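You operate a simulated robot arm through the tools that you are given. There is no shell and no other tool. Be economical: measure what you need, move in short steps, check, and stop when the job is done.

You run a simulated robot arm. Do the job below in one go: nothing can be reset, and whatever is moved stays where it is left.

JOB
Fit the chip that the bolted board names in place of the wrong one.
Fine: free the orange slider, wrong chip to the blue mat, lock the slider again.

Only the result counts: the job must be done as asked and must still hold three seconds after the hand-in. Knocking over, shifting, dropping, spilling or breaking anything else fails it.

ROBOT AND FRAMES
A 7-joint arm with a two-finger parallel gripper, fixed in place. Base frame: the origin is at the foot of the arm, x ahead of it, y to its left, z up; the work surface is at about z = 0.8. Units: m, degrees, N and s.
With the tool pointing down near the work surface it reaches from about 0.24 to 0.68 m from the base axis. Its first joint turns from -66.0 to 66.0 degrees. Payload 2.4 kg.
Tool frame: the origin (TCP) lies between the finger pads and is the grasp point; the fingertips stand 0.03 m ahead of it; z points along the fingers, y is the line along which they close. The gripper opens to 0.094 m. The fingers are 0.028 m wide and 0.01 m thick; the gripper's body (0.05 by 0.096 m) begins 0.055 m behind the TCP.
Orientation is that of the tool frame in the base frame, as a unit quaternion [x, y, z, w]. With the fingers straight down and closing along the base's y, the tool's x points along the base's -x, its y along +y and its z along -z.

CONTROLS
- The arm moves only by the tool play_rows. Its argument "plan" is a list of rows, each an object (a shift or turn left out is 0, a gripper value left out holds the last) with "slide": the shift along the tool's x, y, z in units of 150 mm (1.0 is 150 mm), a list of three; "rotation": the turn, a rotation vector about the tool's x, y, z in units of 120 degrees (1.0 is 120 degrees), a list of three. In form: [{"slide": [x, y, z], "rotation": [ax, ay, az]}, ...]. A call has 1 to 8 rows; each row is the pose to reach, as a shift and turn from the pose commanded when the call began, along the tool's axes at that moment. "claw" is the gripper command, from -1 (shut) to 1 (fully open), values between in proportion, set as the call begins (left out, the last holds). A call with a number of a shift or a turn outside -1 to 1 is refused whole. Rows are played at 5 a second. More than 0.05 m and 8.6 degrees between two rows, or a gripper value outside its range, and nothing of the call is played. Where a pose cannot be reached the arm comes as near as it can. A force on the tool above 40 N (or 10 N above the force at the start of the call, whichever is more), or a blocked arm, ends the call early, and 0.2 s more pass. The fingers move at their own pace (about 0.153 m/s each) and stop on an object; they squeeze with about 21 N. The grip force told is the motor's: it shows also when the fingers shut on nothing. Time passes only in rows, and 0.2 s behind the last, so rows that repeat a pose let the fingers close. The reply holds the time, the measured pose of the TCP, the force on the tool along the base axes, the opening and the grip force, in the units named above and with some noise, and new pictures: "pictures" is both (left out), scene, wrist or none.
- Cameras (640 x 400 px; columns grow to the right, rows downward): "scene" is fixed at [0.0341, 0.4731, 1.4462]; the picture's right is [-0.77, -0.64, 0.00], its down [-0.39, 0.46, -0.80] and it looks along [0.51, -0.61, -0.61] (base axes); focal length 335 px, centre (320, 200). "wrist" rides on the gripper at [-0.037, 0, -0.058] in the tool frame; the picture's right is [0.00, -1.00, 0.00], its down [0.97, 0.00, -0.24] and it looks along [0.24, 0.00, 0.97] (tool axes); focal length 218 px, centre (320, 200).
- probe_pixels(camera, pixels): for up to 12 pixels [column, row] of the newest picture of that camera ("zoom" is the newest enlarged one), the place [x, y, z] in the base frame of the surface seen there, good to about 0.003 m, but the place of the scene camera against the robot may be out by one fixed shift of up to 0.012 m in any direction. No time passes.
- enlarge(camera, box): a new picture of the part [left, top, right, bottom] of that camera's present view, enlarged. No time passes.
- job_done(): hands the job in; it is judged then, once.

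Keep the steps short. Do not move on a guess: measure, check each grasp and each placing, and mend mistakes. In all there are 80 turns and 120 pictures (those below and enlarged ones count). Leave the gripper open and the arm clear of the work at the hand-in unless told otherwise, and finish with a single line.

The tools are called as a command line: name --argument value ..., lists and objects as JSON in quotes. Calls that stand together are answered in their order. play_rows: Moves the arm, as the interface text tells. Its arguments: {"type":"object","properties":{"plan":{"type":"array"},"claw":{"type":"number"},"pictures":{"type":"string","enum":["both","scene","wrist","none"]}},"required":["plan"]} The other tools are called the same way: probe_pixels (camera, pixels) gives the place of the surface under pixels of a picture; enlarge (camera, box) takes an enlarged picture of a part of a camera's view; job_done () hands the job in.

At the start:

```text
time: 0.0
tool_pos: [0.3721, 0.1068, 1.0241]
tool_rot: [0.0, 1.0, 0.0, 0.001]
force: [-0.5, -0.4, 0.3]
grip_width: 0.0938
gripper_force: 0.1
```

scene: 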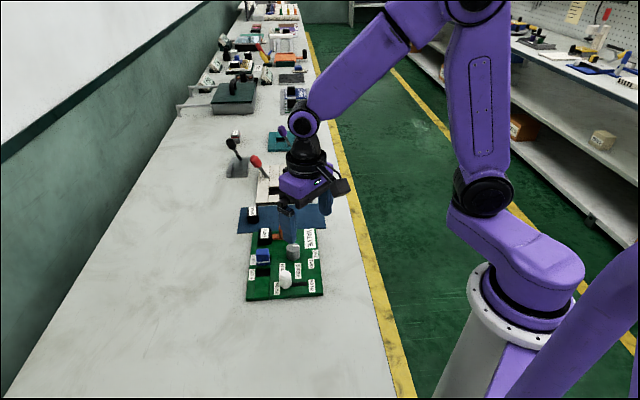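
wrist: 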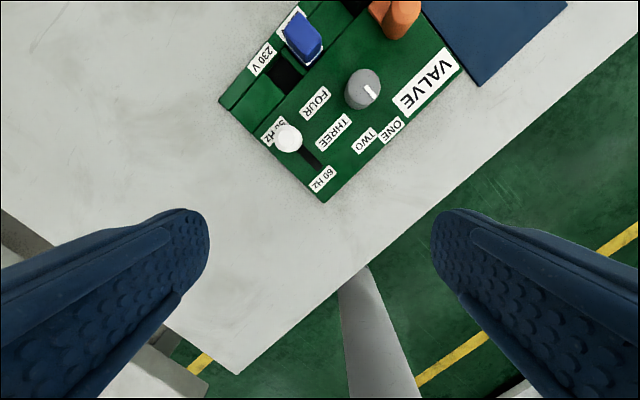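

I see a green board with a slider, knob and chip near (285,265) in the scene. I'll enlarge the views to read the labels.

enlarge --camera "scene" --box '[225, 190, 345, 305]'

enlarge --camera "scene" --box '[170, 70, 330, 210]'

enlarge --camera "wrist" --box '[200, 0, 480, 210]'

```text
3.48 times, centred on (285, 248) of scene
```

zoom: 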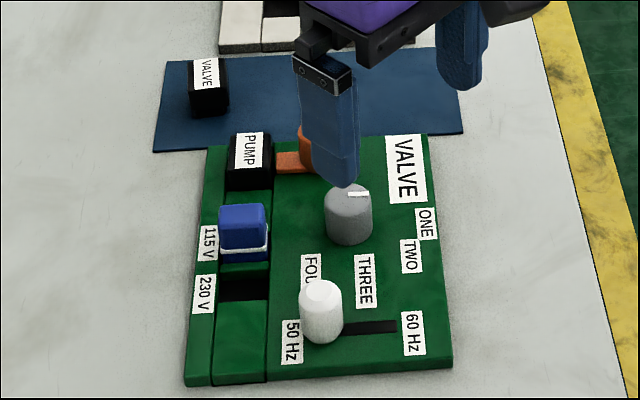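

```text
2.86 times, centred on (250, 140) of scene
```

zoom: 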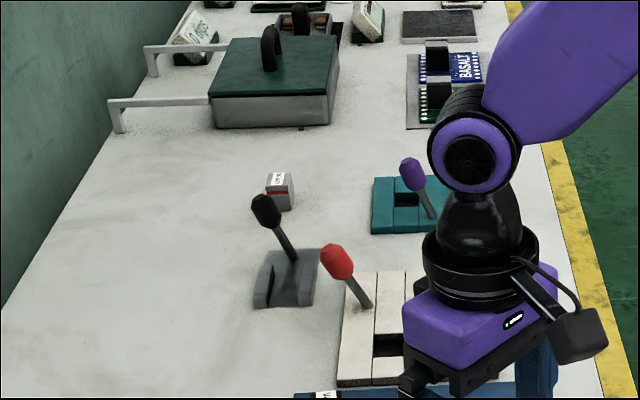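

```text
1.90 times, centred on (340, 105) of wrist
```

zoom: 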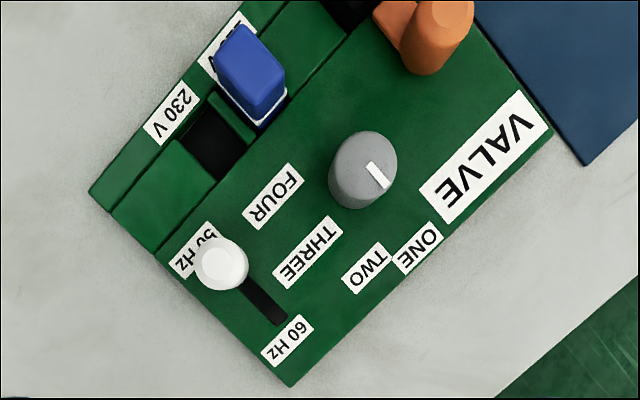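

The board says VALVE and carries a PUMP chip in the slot. The orange slider's finger appears to hold that chip, and a VALVE chip lies on the blue mat. I'll probe the main points.

probe_pixels --camera "wrist" --pixels '[[222, 104], [325, 200], [462, 68], [365, 90], [400, 15], [355, 8], [480, 80], [564, 4], [303, 35], [287, 138]]'

probe_pixels --camera "scene" --pixels '[[264, 233], [252, 212], [244, 208], [327, 205], [238, 232], [285, 281], [294, 250], [236, 135], [325, 229]]'

enlarge --camera "scene" --box '[240, 0, 320, 100]'

```text
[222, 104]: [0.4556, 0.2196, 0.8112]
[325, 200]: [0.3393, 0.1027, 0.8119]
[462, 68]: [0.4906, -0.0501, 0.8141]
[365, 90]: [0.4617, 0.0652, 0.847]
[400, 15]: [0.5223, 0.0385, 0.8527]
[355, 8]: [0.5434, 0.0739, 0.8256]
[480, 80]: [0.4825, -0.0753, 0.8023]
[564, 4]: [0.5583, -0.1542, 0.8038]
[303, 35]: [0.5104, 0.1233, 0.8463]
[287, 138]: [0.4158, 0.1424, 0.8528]
```

```text
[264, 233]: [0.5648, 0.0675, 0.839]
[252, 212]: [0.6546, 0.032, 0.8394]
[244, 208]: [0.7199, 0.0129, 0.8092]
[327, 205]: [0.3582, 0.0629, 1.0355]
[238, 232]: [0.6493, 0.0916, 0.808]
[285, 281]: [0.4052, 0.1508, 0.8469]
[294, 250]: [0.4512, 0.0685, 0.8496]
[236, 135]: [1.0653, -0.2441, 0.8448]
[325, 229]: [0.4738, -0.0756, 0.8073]
```

```text
4.00 times, centred on (280, 50) of scene
```

zoom: 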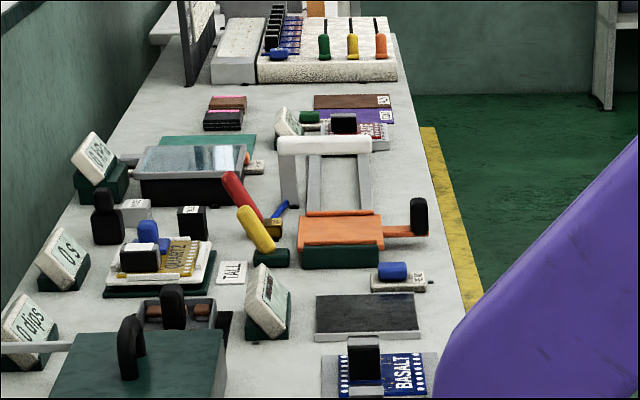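

The other items are out of reach, so this board is the one. I'll move over the board at the same height to see the chip, slider and mat from above.

play_rows --plan '[{"slide": [-0.27, -0.1, 0]}, {"slide": [-0.54, -0.2, 0]}, {"slide": [-0.81, -0.3, 0]}, {"slide": [-1.0, -0.35, 0]}, {"slide": [-1.0, -0.35, 0]}]'

```text
time: 1.2
tool_pos: [0.5217, 0.0568, 1.027]
tool_rot: [0.0, 1.0, 0.0, -0.001]
force: [-0.5, -0.6, -0.2]
grip_width: 0.0938
gripper_force: 0.1
```

scene: 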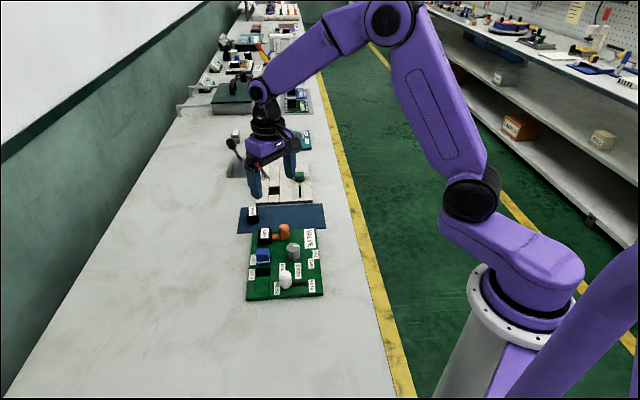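
wrist: 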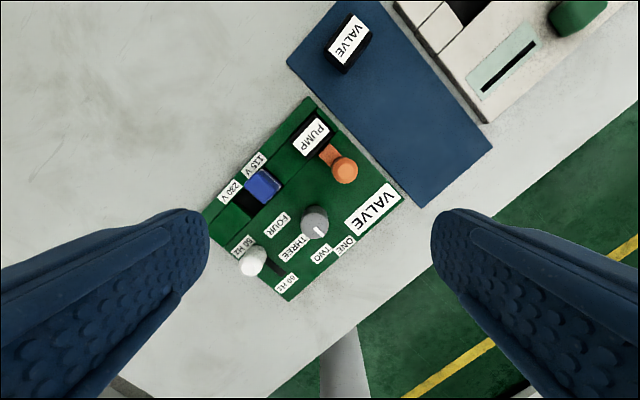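

enlarge --camera "wrist" --box '[270, 0, 400, 190]'

enlarge --camera "scene" --box '[235, 195, 335, 260]'

enlarge --camera "wrist" --box '[280, 85, 380, 195]'

```text
2.11 times, centred on (335, 95) of wrist
```

zoom: 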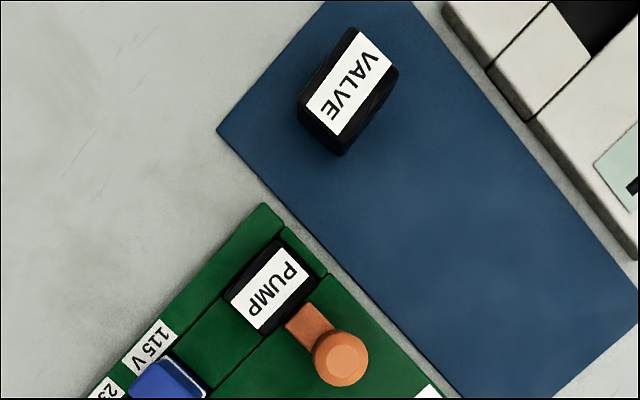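

```text
6.15 times, centred on (285, 228) of scene
```

zoom: 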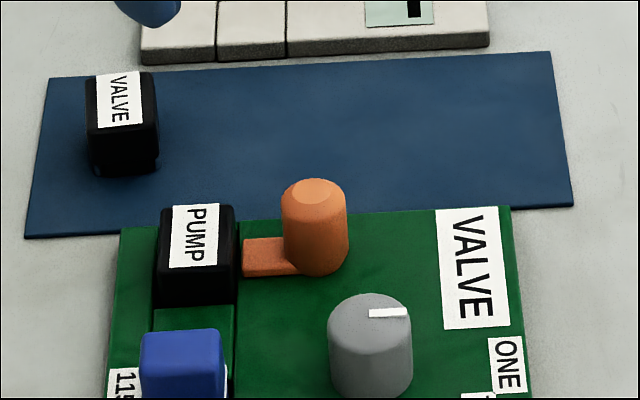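

```text
3.64 times, centred on (330, 140) of wrist
```

zoom: 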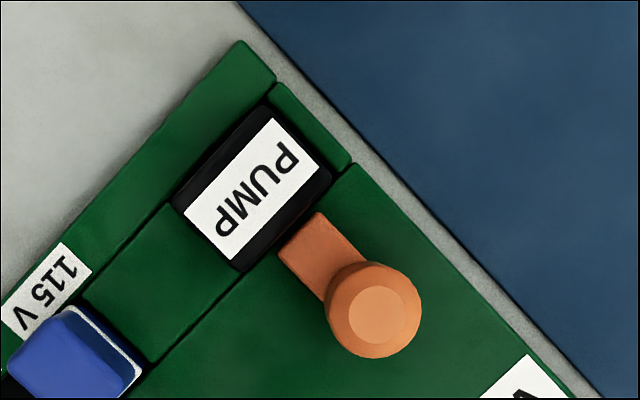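

The orange bolt's tongue reaches into the chip's side, so it should pull away from the chip (down-right in the wrist view). I'll measure it in the latest zoom, then the mat chip and knobs in the full wrist picture.

probe_pixels --camera "zoom" --pixels '[[270, 120], [185, 200], [320, 175], [238, 258], [252, 188], [375, 312], [310, 245], [330, 235], [420, 320], [135, 280], [352, 165], [275, 85]]'

probe_pixels --camera "wrist" --pixels '[[349, 20], [368, 30], [336, 60], [348, 40], [340, 72], [300, 95], [420, 205], [490, 148], [287, 62], [340, 190], [317, 218], [345, 167]]'

```text
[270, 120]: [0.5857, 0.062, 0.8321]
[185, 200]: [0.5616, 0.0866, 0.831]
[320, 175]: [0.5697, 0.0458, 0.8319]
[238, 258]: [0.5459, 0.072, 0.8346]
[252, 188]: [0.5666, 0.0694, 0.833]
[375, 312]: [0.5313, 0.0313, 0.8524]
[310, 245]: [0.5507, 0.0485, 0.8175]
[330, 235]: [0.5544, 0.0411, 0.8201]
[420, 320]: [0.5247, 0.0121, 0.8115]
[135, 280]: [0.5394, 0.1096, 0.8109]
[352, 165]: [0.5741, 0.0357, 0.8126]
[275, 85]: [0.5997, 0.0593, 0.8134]
```

```text
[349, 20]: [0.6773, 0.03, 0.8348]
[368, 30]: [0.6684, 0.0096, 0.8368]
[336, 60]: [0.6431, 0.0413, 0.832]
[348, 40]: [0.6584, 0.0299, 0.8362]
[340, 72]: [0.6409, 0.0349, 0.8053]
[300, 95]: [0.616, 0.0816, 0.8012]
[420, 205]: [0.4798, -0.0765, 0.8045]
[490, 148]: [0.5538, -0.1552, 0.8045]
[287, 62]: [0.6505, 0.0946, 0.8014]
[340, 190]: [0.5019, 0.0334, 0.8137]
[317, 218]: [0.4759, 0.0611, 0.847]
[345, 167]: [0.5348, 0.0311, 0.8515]
```

The board lies at 45°, with the PUMP chip centred near (0.566, 0.068), top z 0.833, and the orange knob near (0.532, 0.031). I'll turn the tool -45° about its z so the fingers close along the board's long axis, and go above the knob half open.

play_rows --plan '[{"slide": [-0.012, -0.03, 0.06], "rotation": [0, 0, -0.0625]}, {"slide": [-0.024, -0.06, 0.12], "rotation": [0, 0, -0.125]}, {"slide": [-0.036, -0.09, 0.2], "rotation": [0, 0, -0.1875]}, {"slide": [-0.05, -0.12, 0.28], "rotation": [0, 0, -0.25]}, {"slide": [-0.06, -0.15, 0.36], "rotation": [0, 0, -0.3125]}, {"slide": [-0.072, -0.173, 0.45], "rotation": [0, 0, -0.375]}, {"slide": [-0.072, -0.173, 0.45], "rotation": [0, 0, -0.375]}]' --claw 0.277

```text
time: 2.8
tool_pos: [0.5325, 0.0289, 0.958]
tool_rot: [-0.383, 0.924, 0.0, 0.0]
force: [0.0, 0.0, 0.0]
grip_width: 0.06
gripper_force: 0.2
```

scene: 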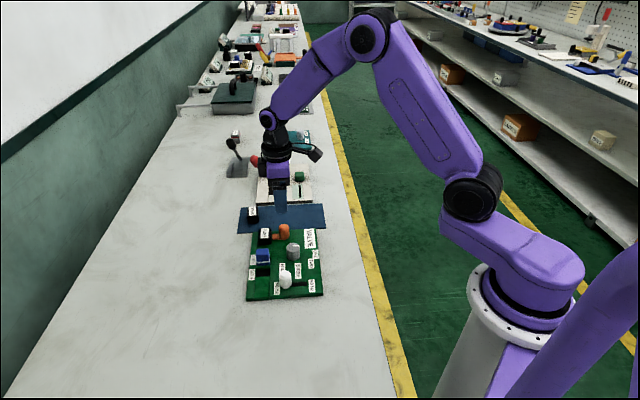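
wrist: 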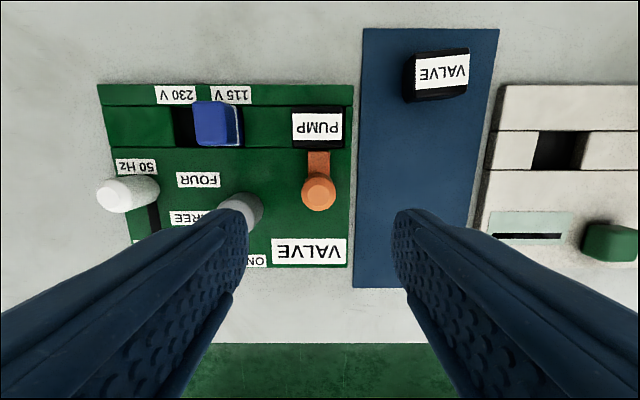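

The view is now square to the board. I'll probe the knob, chip, slot walls and VALVE chip more precisely.

enlarge --camera "wrist" --box '[270, 20, 510, 220]'

probe_pixels --camera "wrist" --pixels '[[319, 187], [304, 190], [334, 190], [293, 128], [342, 128], [317, 111], [317, 144], [415, 75], [468, 70], [440, 56], [443, 86], [318, 160]]'

```text
2.00 times, centred on (390, 120) of wrist
```

zoom: 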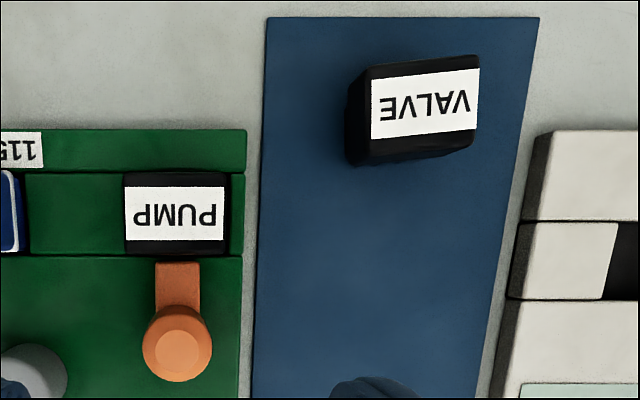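

```text
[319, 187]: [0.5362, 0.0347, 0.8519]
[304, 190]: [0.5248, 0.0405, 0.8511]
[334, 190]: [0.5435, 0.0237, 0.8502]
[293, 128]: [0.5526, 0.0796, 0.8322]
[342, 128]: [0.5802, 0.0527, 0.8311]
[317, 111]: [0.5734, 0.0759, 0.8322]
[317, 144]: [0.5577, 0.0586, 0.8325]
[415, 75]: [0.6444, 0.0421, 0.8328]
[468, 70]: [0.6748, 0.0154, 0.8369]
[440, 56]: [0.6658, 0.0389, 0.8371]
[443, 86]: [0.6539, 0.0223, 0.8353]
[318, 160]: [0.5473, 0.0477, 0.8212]
```

The knob centre is about (0.534, 0.032). I'll go down around it with the fingertips staying about 1 cm above the board.

play_rows --plan '[{"slide": [-0.024, 0.01, 0.2]}, {"slide": [-0.024, 0.01, 0.4]}, {"slide": [-0.024, 0.01, 0.55]}, {"slide": [-0.024, 0.01, 0.7]}, {"slide": [-0.024, 0.01, 0.7]}]'

```text
time: 4.0
tool_pos: [0.5326, 0.0327, 0.8506]
tool_rot: [-0.383, 0.924, 0.0, 0.0]
force: [-0.3, 0.1, 0.3]
grip_width: 0.06
gripper_force: 0.1
```

scene: 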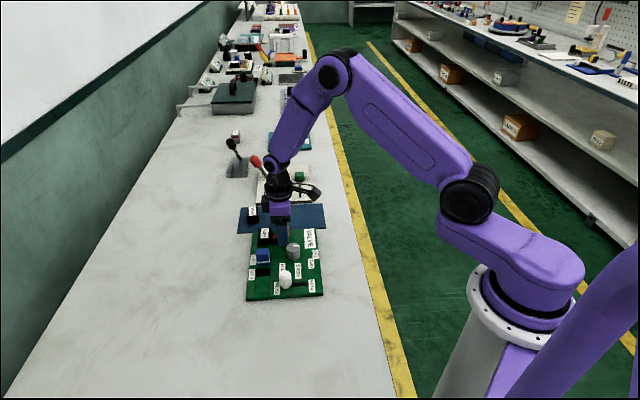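
wrist: 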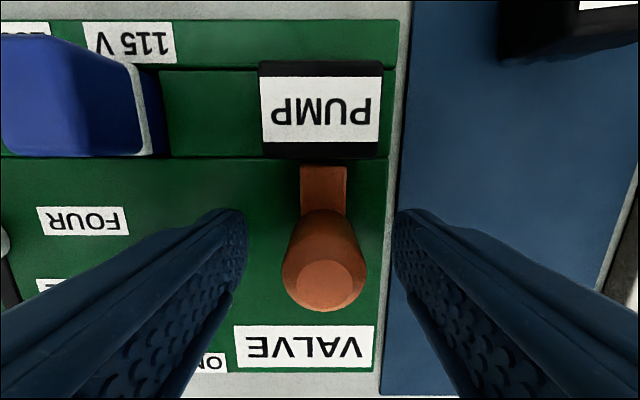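

The knob sits between the fingers, so I'll close on it.

play_rows --plan '[{}, {}, {}]' --claw -1 --pictures "wrist"

```text
time: 4.8
tool_pos: [0.5333, 0.0302, 0.8521]
tool_rot: [-0.382, 0.924, -0.001, 0.0]
force: [7.4, -8.5, -5.0]
grip_width: 0.0273
gripper_force: 44.9
```

wrist: 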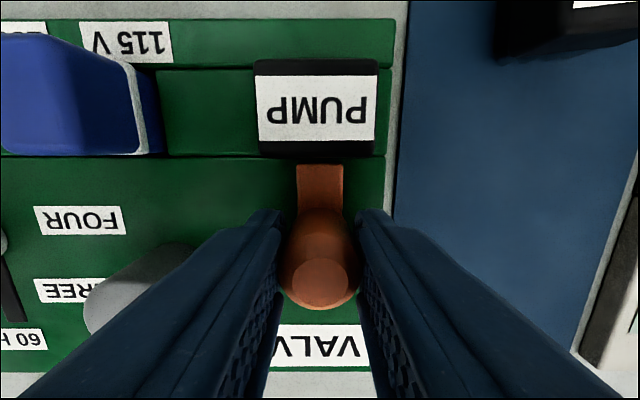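

The knob is gripped (27 mm) with a small sideways load. I'll ease that off and pull away from the chip (tool +x) in small steps.

play_rows --plan '[{"slide": [0, -0.01, 0]}, {"slide": [0.025, -0.01, 0]}, {"slide": [0.05, -0.01, 0]}, {"slide": [0.075, -0.01, 0]}, {"slide": [0.1, -0.01, 0]}, {"slide": [0.1, -0.01, 0]}]' --pictures "wrist"

```text
time: 6.2
tool_pos: [0.525, 0.0223, 0.8521]
tool_rot: [-0.384, 0.923, 0.0, 0.0]
force: [-0.4, 3.5, -5.4]
grip_width: 0.0271
gripper_force: 44.8
```

wrist: 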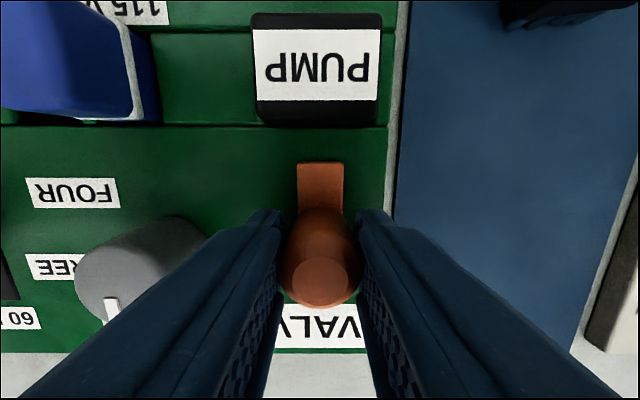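

It slides: about 11 mm so far with little force. I'll keep pulling until it stops.

play_rows --plan '[{"slide": [0.025, 0, 0]}, {"slide": [0.05, 0, 0]}, {"slide": [0.075, 0, 0]}, {"slide": [0.1, 0, 0]}, {"slide": [0.1, 0, 0]}]' --pictures "wrist"

```text
time: 7.4
tool_pos: [0.5167, 0.0144, 0.8524]
tool_rot: [-0.384, 0.923, 0.0, 0.003]
force: [16.9, 24.8, -15.3]
grip_width: 0.0271
gripper_force: 44.9
```

wrist: 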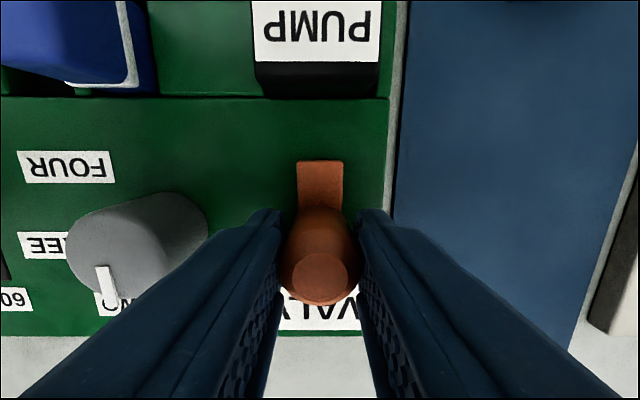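

It stopped firmly after about 23 mm of travel (30 N). I'll relax slightly, then open and rise.

play_rows --plan '[{"slide": [-0.015, 0, 0]}, {"slide": [-0.015, 0, 0]}]' --pictures "none"

play_rows --plan '[{}, {}, {"slide": [0, 0, -0.25]}, {"slide": [0, 0, -0.5]}, {"slide": [0, 0, -0.7]}, {"slide": [0, 0, -0.7]}]' --claw 0.277

```text
time: 8.0
tool_pos: [0.516, 0.0134, 0.8517]
tool_rot: [-0.384, 0.923, 0.0, 0.0]
force: [10.2, 22.0, -5.7]
grip_width: 0.0267
gripper_force: 44.5
```

```text
time: 9.4
tool_pos: [0.5173, 0.0121, 0.9564]
tool_rot: [-0.383, 0.924, 0.0, 0.0]
force: [-0.5, 0.0, -0.5]
grip_width: 0.0602
gripper_force: 0.0
```

scene: 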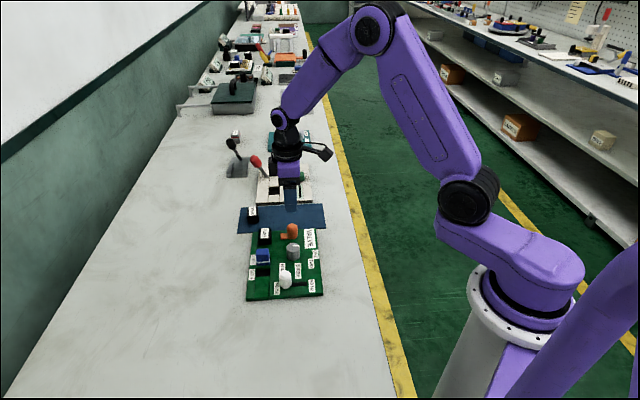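
wrist: 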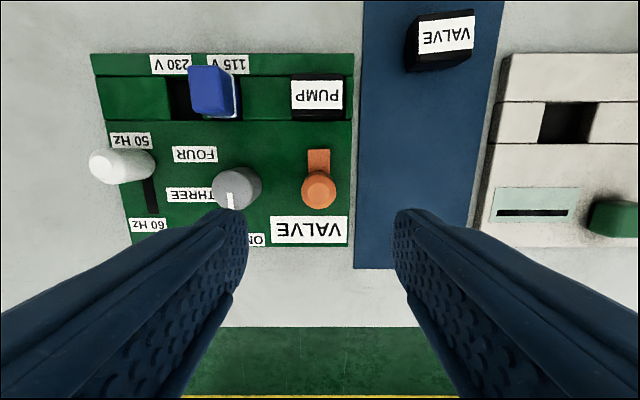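

The slider holds its open position. Next I'll move above the PUMP chip at (0.566, 0.0665) and down part way.

play_rows --plan '[{"slide": [-0.25, 0.013, 0]}, {"slide": [-0.486, 0.027, 0]}, {"slide": [-0.486, 0.027, 0.25]}, {"slide": [-0.486, 0.027, 0.45]}, {"slide": [-0.486, 0.027, 0.45]}]'

```text
time: 10.6
tool_pos: [0.5665, 0.0668, 0.8864]
tool_rot: [-0.383, 0.924, 0.0, -0.001]
force: [-0.5, 0.2, -0.7]
grip_width: 0.06
gripper_force: 0.1
```

scene: 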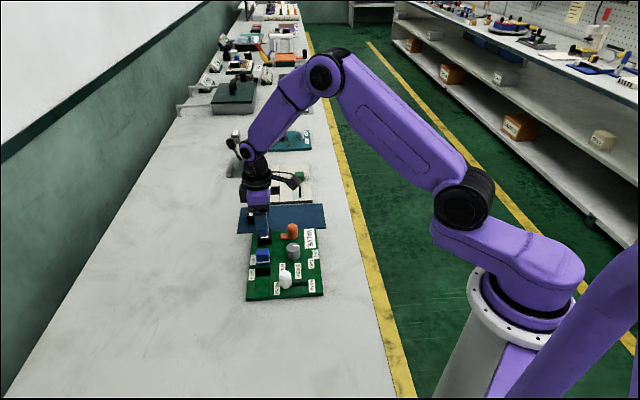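
wrist: 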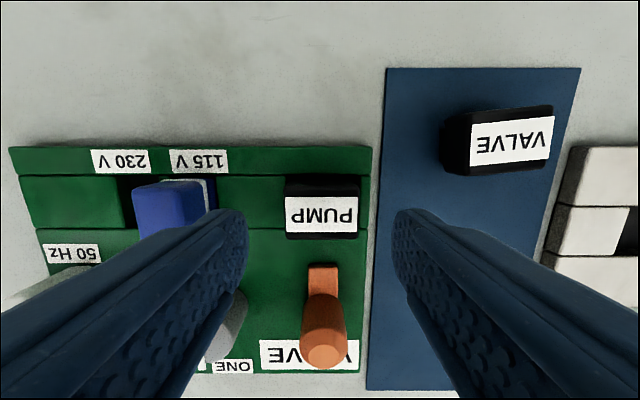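

The chip lies between the fingers. I'll check its exact edges and the clearance to the blue switch.

probe_pixels --camera "wrist" --pixels '[[202, 195], [213, 195], [212, 205], [288, 215], [356, 215], [320, 184], [320, 200], [320, 229], [288, 190], [356, 190], [550, 145], [455, 140]]'

enlarge --camera "wrist" --box '[180, 140, 400, 270]'

```text
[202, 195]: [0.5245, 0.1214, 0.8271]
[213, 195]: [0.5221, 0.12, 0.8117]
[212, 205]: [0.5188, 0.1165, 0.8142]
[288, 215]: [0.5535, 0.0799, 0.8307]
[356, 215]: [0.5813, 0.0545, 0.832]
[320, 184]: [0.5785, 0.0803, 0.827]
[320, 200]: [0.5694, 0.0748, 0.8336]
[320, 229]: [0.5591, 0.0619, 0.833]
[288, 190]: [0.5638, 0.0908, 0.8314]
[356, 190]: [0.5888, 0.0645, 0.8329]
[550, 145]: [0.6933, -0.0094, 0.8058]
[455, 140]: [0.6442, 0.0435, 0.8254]
```

```text
2.91 times, centred on (290, 205) of wrist
```

zoom: 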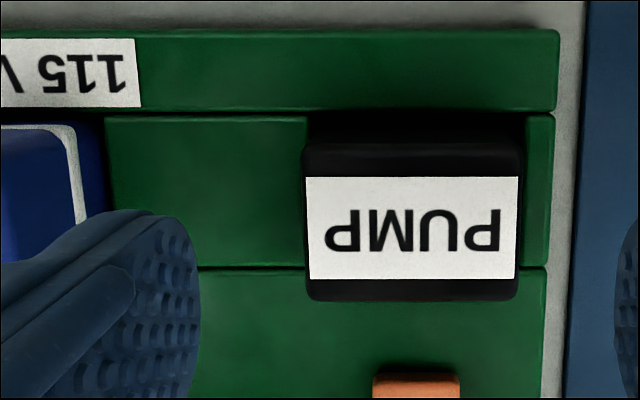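

The chip centre matches the TCP within 1 mm and the blue switch is clear. I'll descend to z 0.846 (fingertips 4 mm above the board) and close.

play_rows --plan '[{"slide": [0, 0, 0.1]}, {"slide": [0, 0, 0.2]}, {"slide": [0, 0, 0.265]}, {"slide": [0, 0, 0.265]}]' --pictures "wrist"

play_rows --plan '[{}, {}, {}]' --claw -1 --pictures "wrist"

```text
time: 11.6
tool_pos: [0.5645, 0.0668, 0.8492]
tool_rot: [-0.383, 0.924, -0.001, -0.001]
force: [-0.3, 0.7, 0.4]
grip_width: 0.0601
gripper_force: 0.0
```

wrist: 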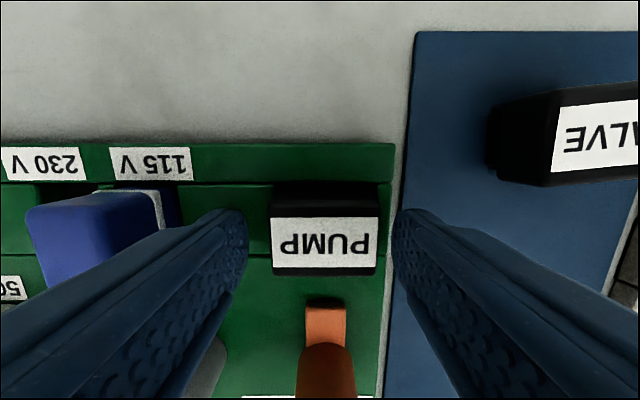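

```text
time: 12.4
tool_pos: [0.5656, 0.0661, 0.8492]
tool_rot: [-0.383, 0.924, 0.0, 0.001]
force: [5.9, -5.0, -0.2]
grip_width: 0.041
gripper_force: 20.6
```

wrist: 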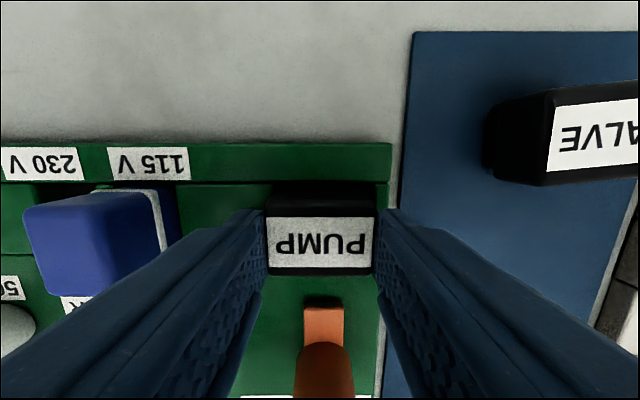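

The chip is gripped at 41 mm. I'll lift it straight up.

play_rows --plan '[{"slide": [0, -0.006, -0.05]}, {"slide": [0, -0.006, -0.15]}, {"slide": [0, -0.006, -0.3]}, {"slide": [0, -0.006, -0.55]}, {"slide": [0, -0.006, -0.55]}]'

```text
time: 13.6
tool_pos: [0.5665, 0.0678, 0.9307]
tool_rot: [-0.383, 0.924, 0.0, 0.0]
force: [0.4, -1.1, -0.1]
grip_width: 0.041
gripper_force: 21.3
```

scene: 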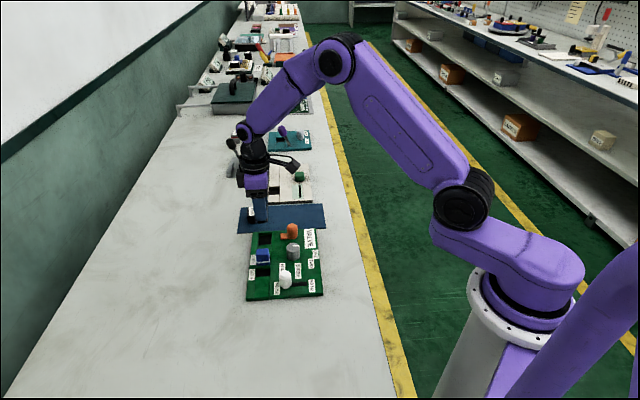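
wrist: 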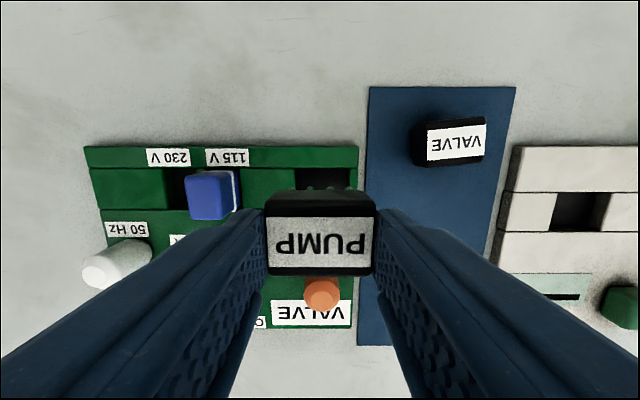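

The chip is out and level. I'll carry it over the mat to (0.585, -0.047), well clear of the VALVE chip, and begin lowering.

play_rows --plan '[{"slide": [0.1, -0.21, 0]}, {"slide": [0.25, -0.42, 0]}, {"slide": [0.457, -0.629, 0]}, {"slide": [0.457, -0.629, 0.15]}, {"slide": [0.457, -0.629, 0.4]}, {"slide": [0.457, -0.629, 0.4]}]'

```text
time: 15.0
tool_pos: [0.5841, -0.0477, 0.8718]
tool_rot: [-0.382, 0.924, 0.0, 0.0]
force: [0.1, -0.2, 0.7]
grip_width: 0.0412
gripper_force: 21.3
```

scene: 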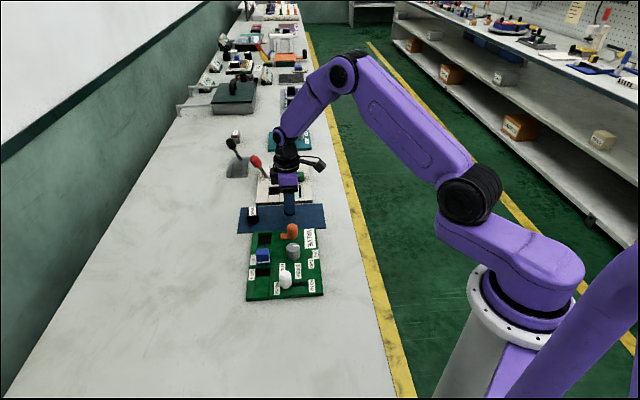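
wrist: 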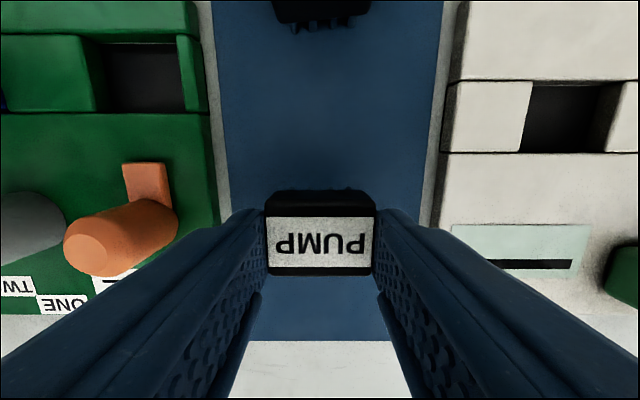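

The chip is over the mat centre. I'll lower it gently until contact.

play_rows --plan '[{"slide": [0, 0, 0.04]}, {"slide": [0, 0, 0.08]}, {"slide": [0, 0, 0.1]}, {"slide": [0, 0, 0.115]}, {"slide": [0, 0, 0.13]}, {"slide": [0, 0, 0.13]}]' --pictures "wrist"

```text
time: 16.4
tool_pos: [0.5842, -0.0476, 0.8539]
tool_rot: [-0.383, 0.924, 0.001, -0.001]
force: [-1.0, 0.8, -0.5]
grip_width: 0.041
gripper_force: 21.2
```

wrist: 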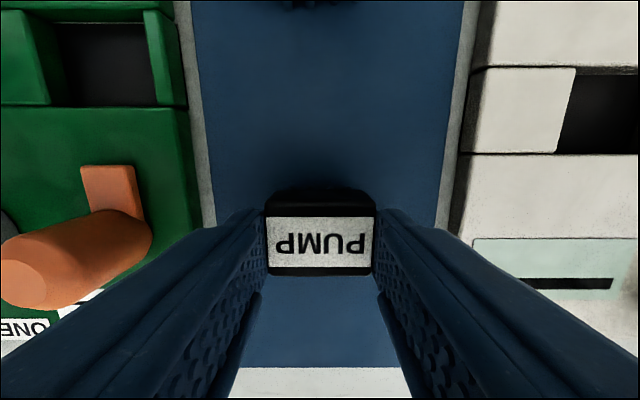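

No contact yet, so I'll go on in 1 mm steps.

play_rows --plan '[{"slide": [0, 0, 0.007]}, {"slide": [0, 0, 0.014]}, {"slide": [0, 0, 0.02]}, {"slide": [0, 0, 0.02]}]' --pictures "none"

```text
time: 17.4
tool_pos: [0.5841, -0.048, 0.8509]
tool_rot: [-0.383, 0.924, 0.0, 0.001]
force: [-4.1, 2.5, 17.9]
grip_width: 0.0407
gripper_force: 21.1
```

Contact at z 0.851 (18 N). I'll ease up 1 mm, open part way and rise.

play_rows --plan '[{"slide": [0, 0, -0.006]}, {"slide": [0, 0, -0.006]}]' --pictures "none"

play_rows --plan '[{}, {}, {"slide": [0, 0, -0.2]}, {"slide": [0, 0, -0.45]}, {"slide": [0, 0, -0.7]}, {"slide": [0, 0, -0.7]}]' --claw 0.277

```text
time: 18.0
tool_pos: [0.5838, -0.0485, 0.8506]
tool_rot: [-0.382, 0.924, -0.001, 0.001]
force: [4.5, 2.0, 4.8]
grip_width: 0.0409
gripper_force: 21.4
```

```text
time: 19.4
tool_pos: [0.5835, -0.0492, 0.9566]
tool_rot: [-0.383, 0.924, 0.0, 0.0]
force: [0.5, 0.5, 0.0]
grip_width: 0.0597
gripper_force: 0.0
```

scene: 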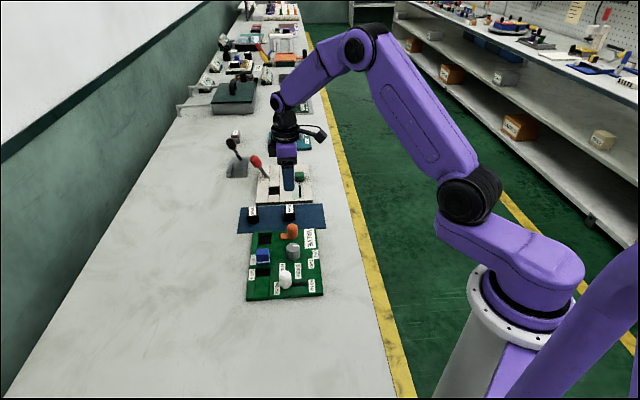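
wrist: 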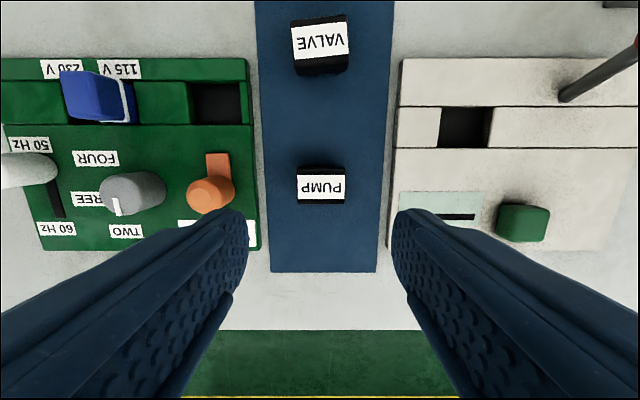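

PUMP stands on the mat. Next I'll measure the VALVE chip's centre and angle, and the empty slot.

enlarge --camera "wrist" --box '[270, 0, 370, 80]'

probe_pixels --camera "wrist" --pixels '[[293, 29], [346, 23], [297, 60], [347, 54], [320, 41], [296, 178], [343, 177], [297, 200], [192, 84], [238, 84], [192, 122], [238, 122]]'

```text
5.00 times, centred on (320, 40) of wrist
```

zoom: 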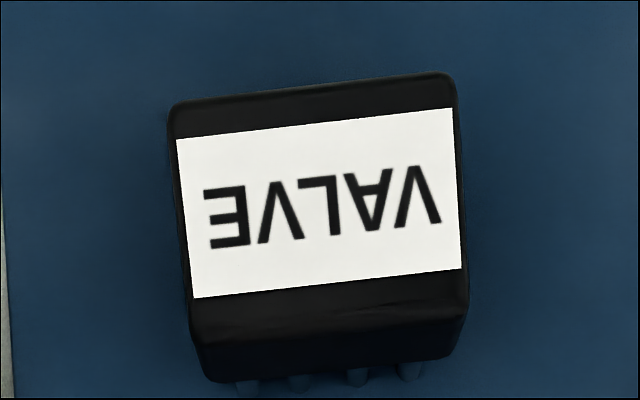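

```text
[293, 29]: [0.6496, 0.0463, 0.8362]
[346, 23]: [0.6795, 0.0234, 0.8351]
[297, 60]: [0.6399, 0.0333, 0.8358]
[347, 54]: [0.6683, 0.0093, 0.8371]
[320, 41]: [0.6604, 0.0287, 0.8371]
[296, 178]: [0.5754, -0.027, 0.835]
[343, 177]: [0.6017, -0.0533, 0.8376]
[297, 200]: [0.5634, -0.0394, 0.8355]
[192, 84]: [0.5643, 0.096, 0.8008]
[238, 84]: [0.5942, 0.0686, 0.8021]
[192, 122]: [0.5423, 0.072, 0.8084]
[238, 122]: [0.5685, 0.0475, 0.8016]
```

The VALVE chip is centred at about (0.659, 0.028) and turned 6.3° counter-clockwise from the board axis. I'll move above it with that turn.

play_rows --plan '[{"slide": [-0.24, 0.002, 0], "rotation": [0, 0, -0.0175]}, {"slide": [-0.48, 0.004, 0], "rotation": [0, 0, -0.035]}, {"slide": [-0.722, 0.007, 0], "rotation": [0, 0, -0.0525]}, {"slide": [-0.722, 0.007, 0.25], "rotation": [0, 0, -0.0525]}, {"slide": [-0.722, 0.007, 0.45], "rotation": [0, 0, -0.0525]}, {"slide": [-0.722, 0.007, 0.45], "rotation": [0, 0, -0.0525]}]'

```text
time: 20.8
tool_pos: [0.6608, 0.027, 0.8885]
tool_rot: [-0.433, 0.901, 0.0, 0.0]
force: [-0.4, 0.3, -1.1]
grip_width: 0.0601
gripper_force: 0.1
```

scene: 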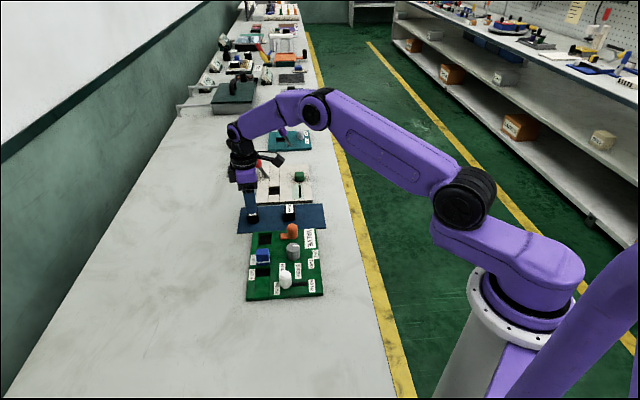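
wrist: 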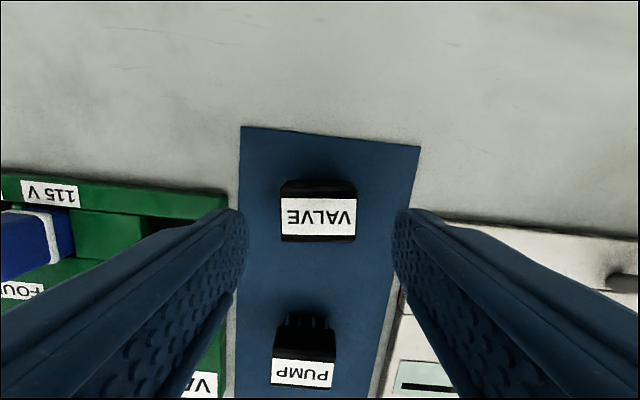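

The chip now looks square. I'll check the centre finely before descending.

enlarge --camera "wrist" --box '[260, 160, 380, 260]'

probe_pixels --camera "wrist" --pixels '[[283, 216], [353, 216], [318, 201], [318, 231], [318, 216]]'

```text
4.00 times, centred on (320, 210) of wrist
```

zoom: 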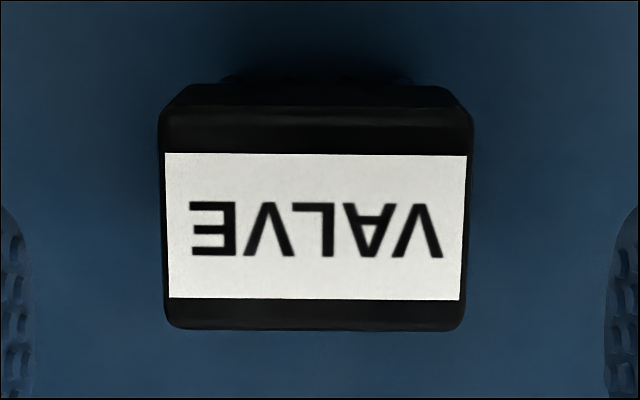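

```text
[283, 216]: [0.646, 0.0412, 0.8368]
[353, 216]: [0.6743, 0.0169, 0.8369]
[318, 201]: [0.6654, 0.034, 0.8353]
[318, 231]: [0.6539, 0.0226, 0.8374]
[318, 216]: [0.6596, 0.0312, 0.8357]
```

Offsets are under 1 mm. I'll trim and descend to z 0.8525, then close.

play_rows --plan '[{"slide": [0.005, 0.004, 0.1]}, {"slide": [0.005, 0.004, 0.18]}, {"slide": [0.005, 0.004, 0.24]}, {"slide": [0.005, 0.004, 0.24]}]' --pictures "none"

play_rows --plan '[{}, {}, {}]' --claw -1 --pictures "wrist"

```text
time: 21.8
tool_pos: [0.6603, 0.0276, 0.8515]
tool_rot: [-0.433, 0.901, 0.0, -0.001]
force: [0.1, -0.5, -0.1]
grip_width: 0.06
gripper_force: 0.0
```

```text
time: 22.6
tool_pos: [0.6589, 0.0277, 0.8509]
tool_rot: [-0.433, 0.901, 0.0, -0.001]
force: [-0.1, 0.3, 0.2]
grip_width: 0.041
gripper_force: 20.5
```

wrist: 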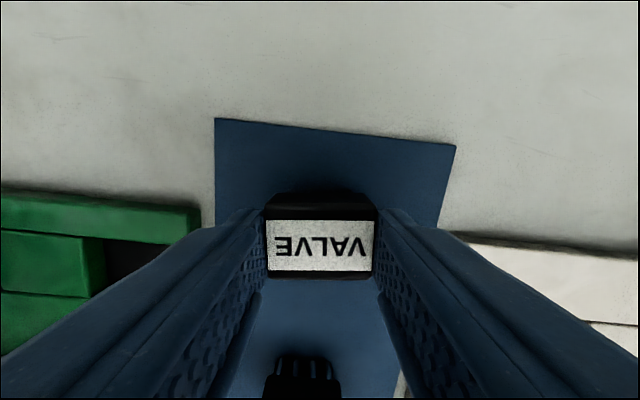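

VALVE is gripped at 41 mm. I'll lift it, turn back to the board axis, and then enlarge to compare how it sits.

play_rows --plan '[{"slide": [0, 0, -0.1]}, {"slide": [0, 0, -0.3]}, {"slide": [0, 0, -0.55]}, {"slide": [0, 0, -0.55], "rotation": [0, 0, 0.026]}, {"slide": [0, 0, -0.55], "rotation": [0, 0, 0.0525]}, {"slide": [0, 0, -0.55], "rotation": [0, 0, 0.0525]}]'

enlarge --camera "wrist" --box '[240, 180, 400, 280]'

```text
time: 24.0
tool_pos: [0.6591, 0.0274, 0.935]
tool_rot: [-0.383, 0.924, 0.0, 0.001]
force: [0.3, -0.8, -1.0]
grip_width: 0.0409
gripper_force: 21.5
```

scene: 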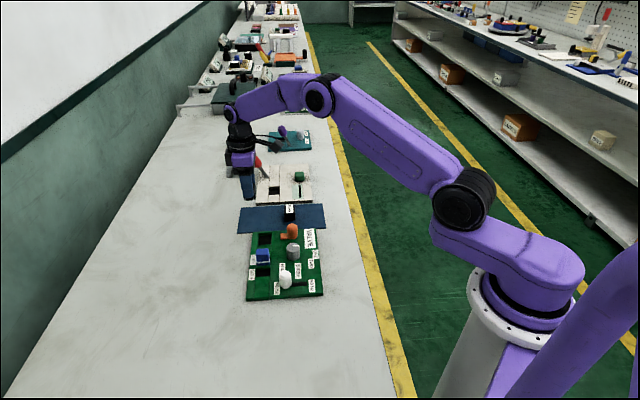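
wrist: 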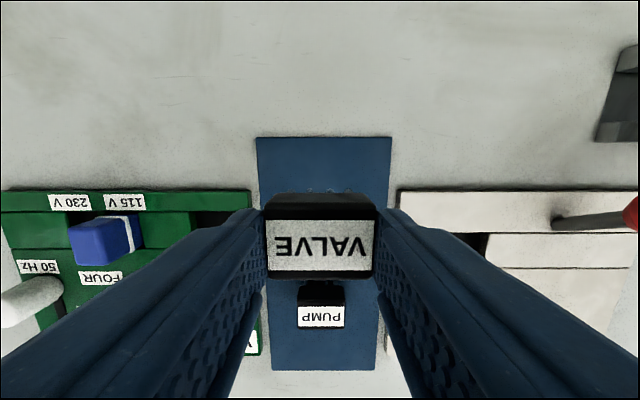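

```text
4.00 times, centred on (320, 230) of wrist
```

zoom: 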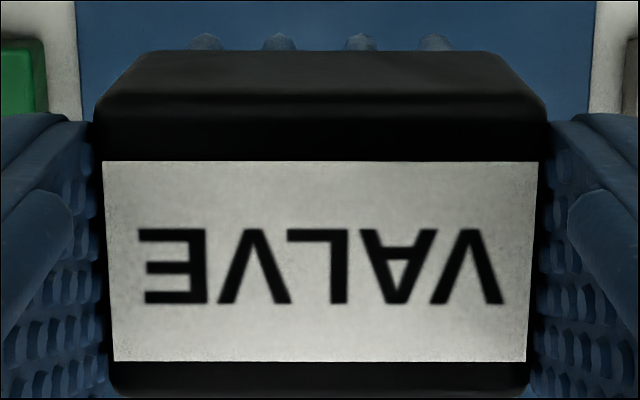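

VALVE sits about 0.8 mm further toward the near side than PUMP did in the grip, which I'll compensate for. I'll carry it over the slot at the present height.

play_rows --plan '[{"slide": [0.08, 0.2, 0]}, {"slide": [0.16, 0.41, 0]}, {"slide": [0.252, 0.625, 0]}, {"slide": [0.252, 0.625, 0]}, {"slide": [0.252, 0.625, 0.15]}, {"slide": [0.252, 0.625, 0.3]}, {"slide": [0.252, 0.625, 0.3]}, {"slide": [0.252, 0.625, 0.3]}]'

enlarge --camera "wrist" --box '[240, 140, 400, 280]'

```text
time: 25.8
tool_pos: [0.5667, 0.0693, 0.8888]
tool_rot: [-0.383, 0.924, -0.001, 0.0]
force: [0.2, 0.2, -0.3]
grip_width: 0.0407
gripper_force: 21.1
```

scene: 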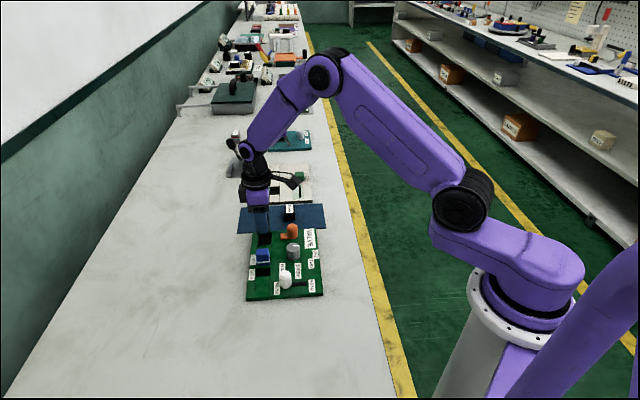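
wrist: 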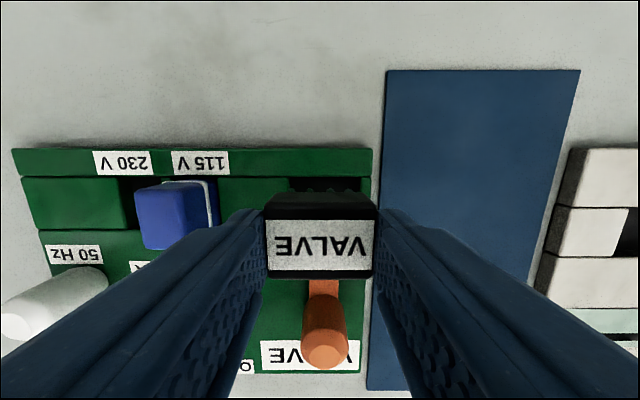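

```text
2.86 times, centred on (320, 210) of wrist
```

zoom: 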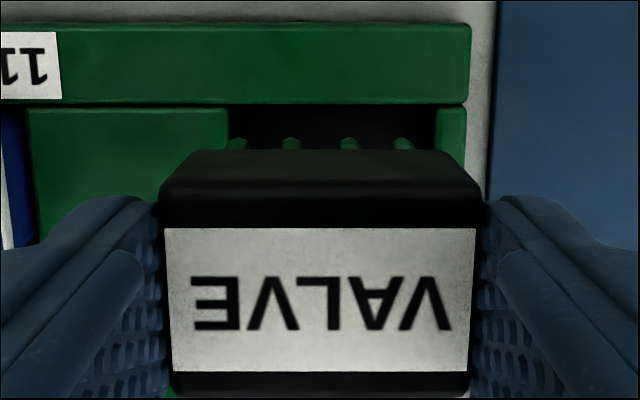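

Looking at the slot edges (229 to 436 in the zoom, chip 160 to 482), the chip should go about 1.7 mm to the right. I'll trim that and descend to just above the rim.

play_rows --plan '[{"slide": [0, -0.011, 0]}, {"slide": [0, -0.011, 0.08]}, {"slide": [0, -0.011, 0.15]}, {"slide": [0, -0.011, 0.15]}]' --pictures "wrist"

enlarge --camera "wrist" --box '[240, 140, 400, 280]'

enlarge --camera "scene" --box '[240, 215, 320, 275]'

```text
time: 26.8
tool_pos: [0.5678, 0.0673, 0.8657]
tool_rot: [-0.382, 0.924, 0.0, 0.0]
force: [0.6, 0.2, 0.2]
grip_width: 0.0408
gripper_force: 20.6
```

wrist: 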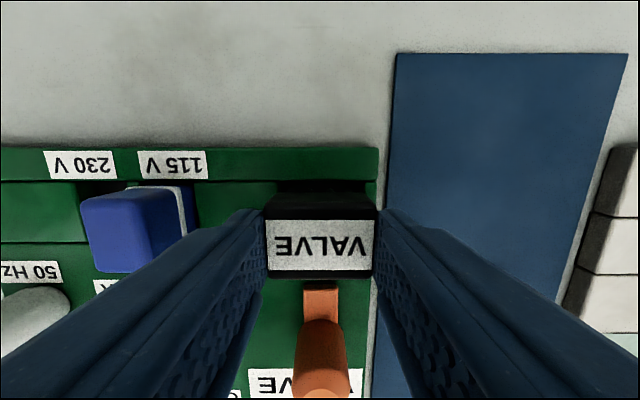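

```text
2.86 times, centred on (320, 210) of wrist
```

zoom: 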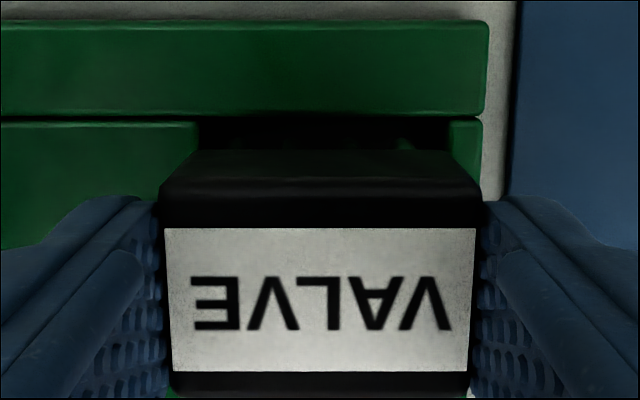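

```text
6.67 times, centred on (280, 245) of scene
```

zoom: 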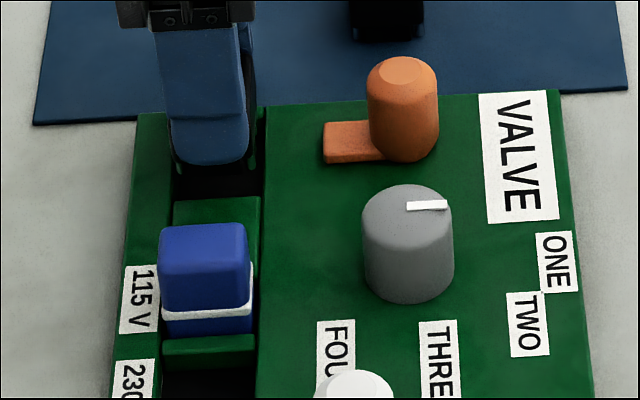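

The slot (197 to 447) and the chip (160 to 482) are now centred on each other. I'll insert in small steps.

play_rows --plan '[{"slide": [0, 0, 0.02]}, {"slide": [0, 0, 0.04]}, {"slide": [0, 0, 0.055]}, {"slide": [0, 0, 0.07]}, {"slide": [0, 0, 0.07]}]' --pictures "wrist"

```text
time: 28.0
tool_pos: [0.5676, 0.0657, 0.8572]
tool_rot: [-0.382, 0.924, -0.001, -0.001]
force: [0.1, 0.0, -0.1]
grip_width: 0.041
gripper_force: 21.2
```

wrist: 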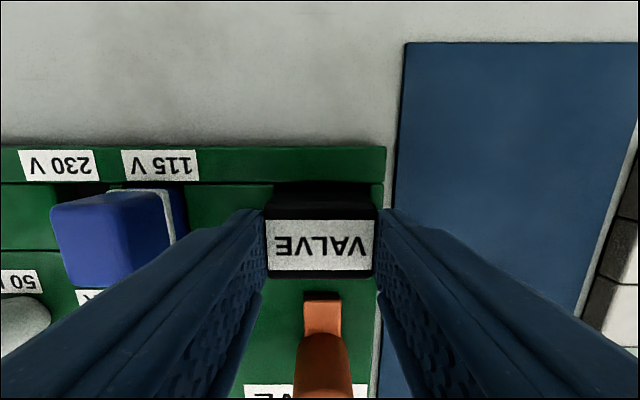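

No force so far, so it's entering the slot. I'll keep lowering until it seats (expected near z 0.848).

play_rows --plan '[{"slide": [0, 0, 0.015]}, {"slide": [0, 0, 0.03]}, {"slide": [0, 0, 0.045]}, {"slide": [0, 0, 0.055]}, {"slide": [0, 0, 0.055]}]' --pictures "wrist"

```text
time: 29.2
tool_pos: [0.5671, 0.066, 0.8482]
tool_rot: [-0.383, 0.924, 0.0, -0.001]
force: [-1.0, -0.5, 1.6]
grip_width: 0.0411
gripper_force: 21.0
```

wrist: 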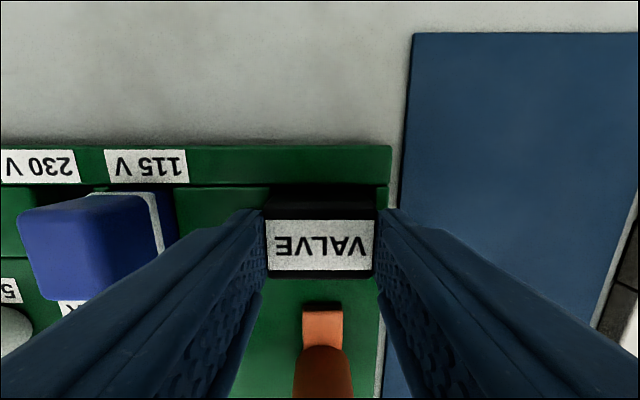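

Nearly seated. I'll press the last millimetres until the force rises.

play_rows --plan '[{"slide": [0, 0, 0.006]}, {"slide": [0, 0, 0.012]}, {"slide": [0, 0, 0.018]}, {"slide": [0, 0, 0.018]}]' --pictures "none"

```text
time: 30.2
tool_pos: [0.5667, 0.0669, 0.8476]
tool_rot: [-0.383, 0.924, 0.0, 0.001]
force: [-0.5, -3.8, 17.0]
grip_width: 0.0409
gripper_force: 20.6
```

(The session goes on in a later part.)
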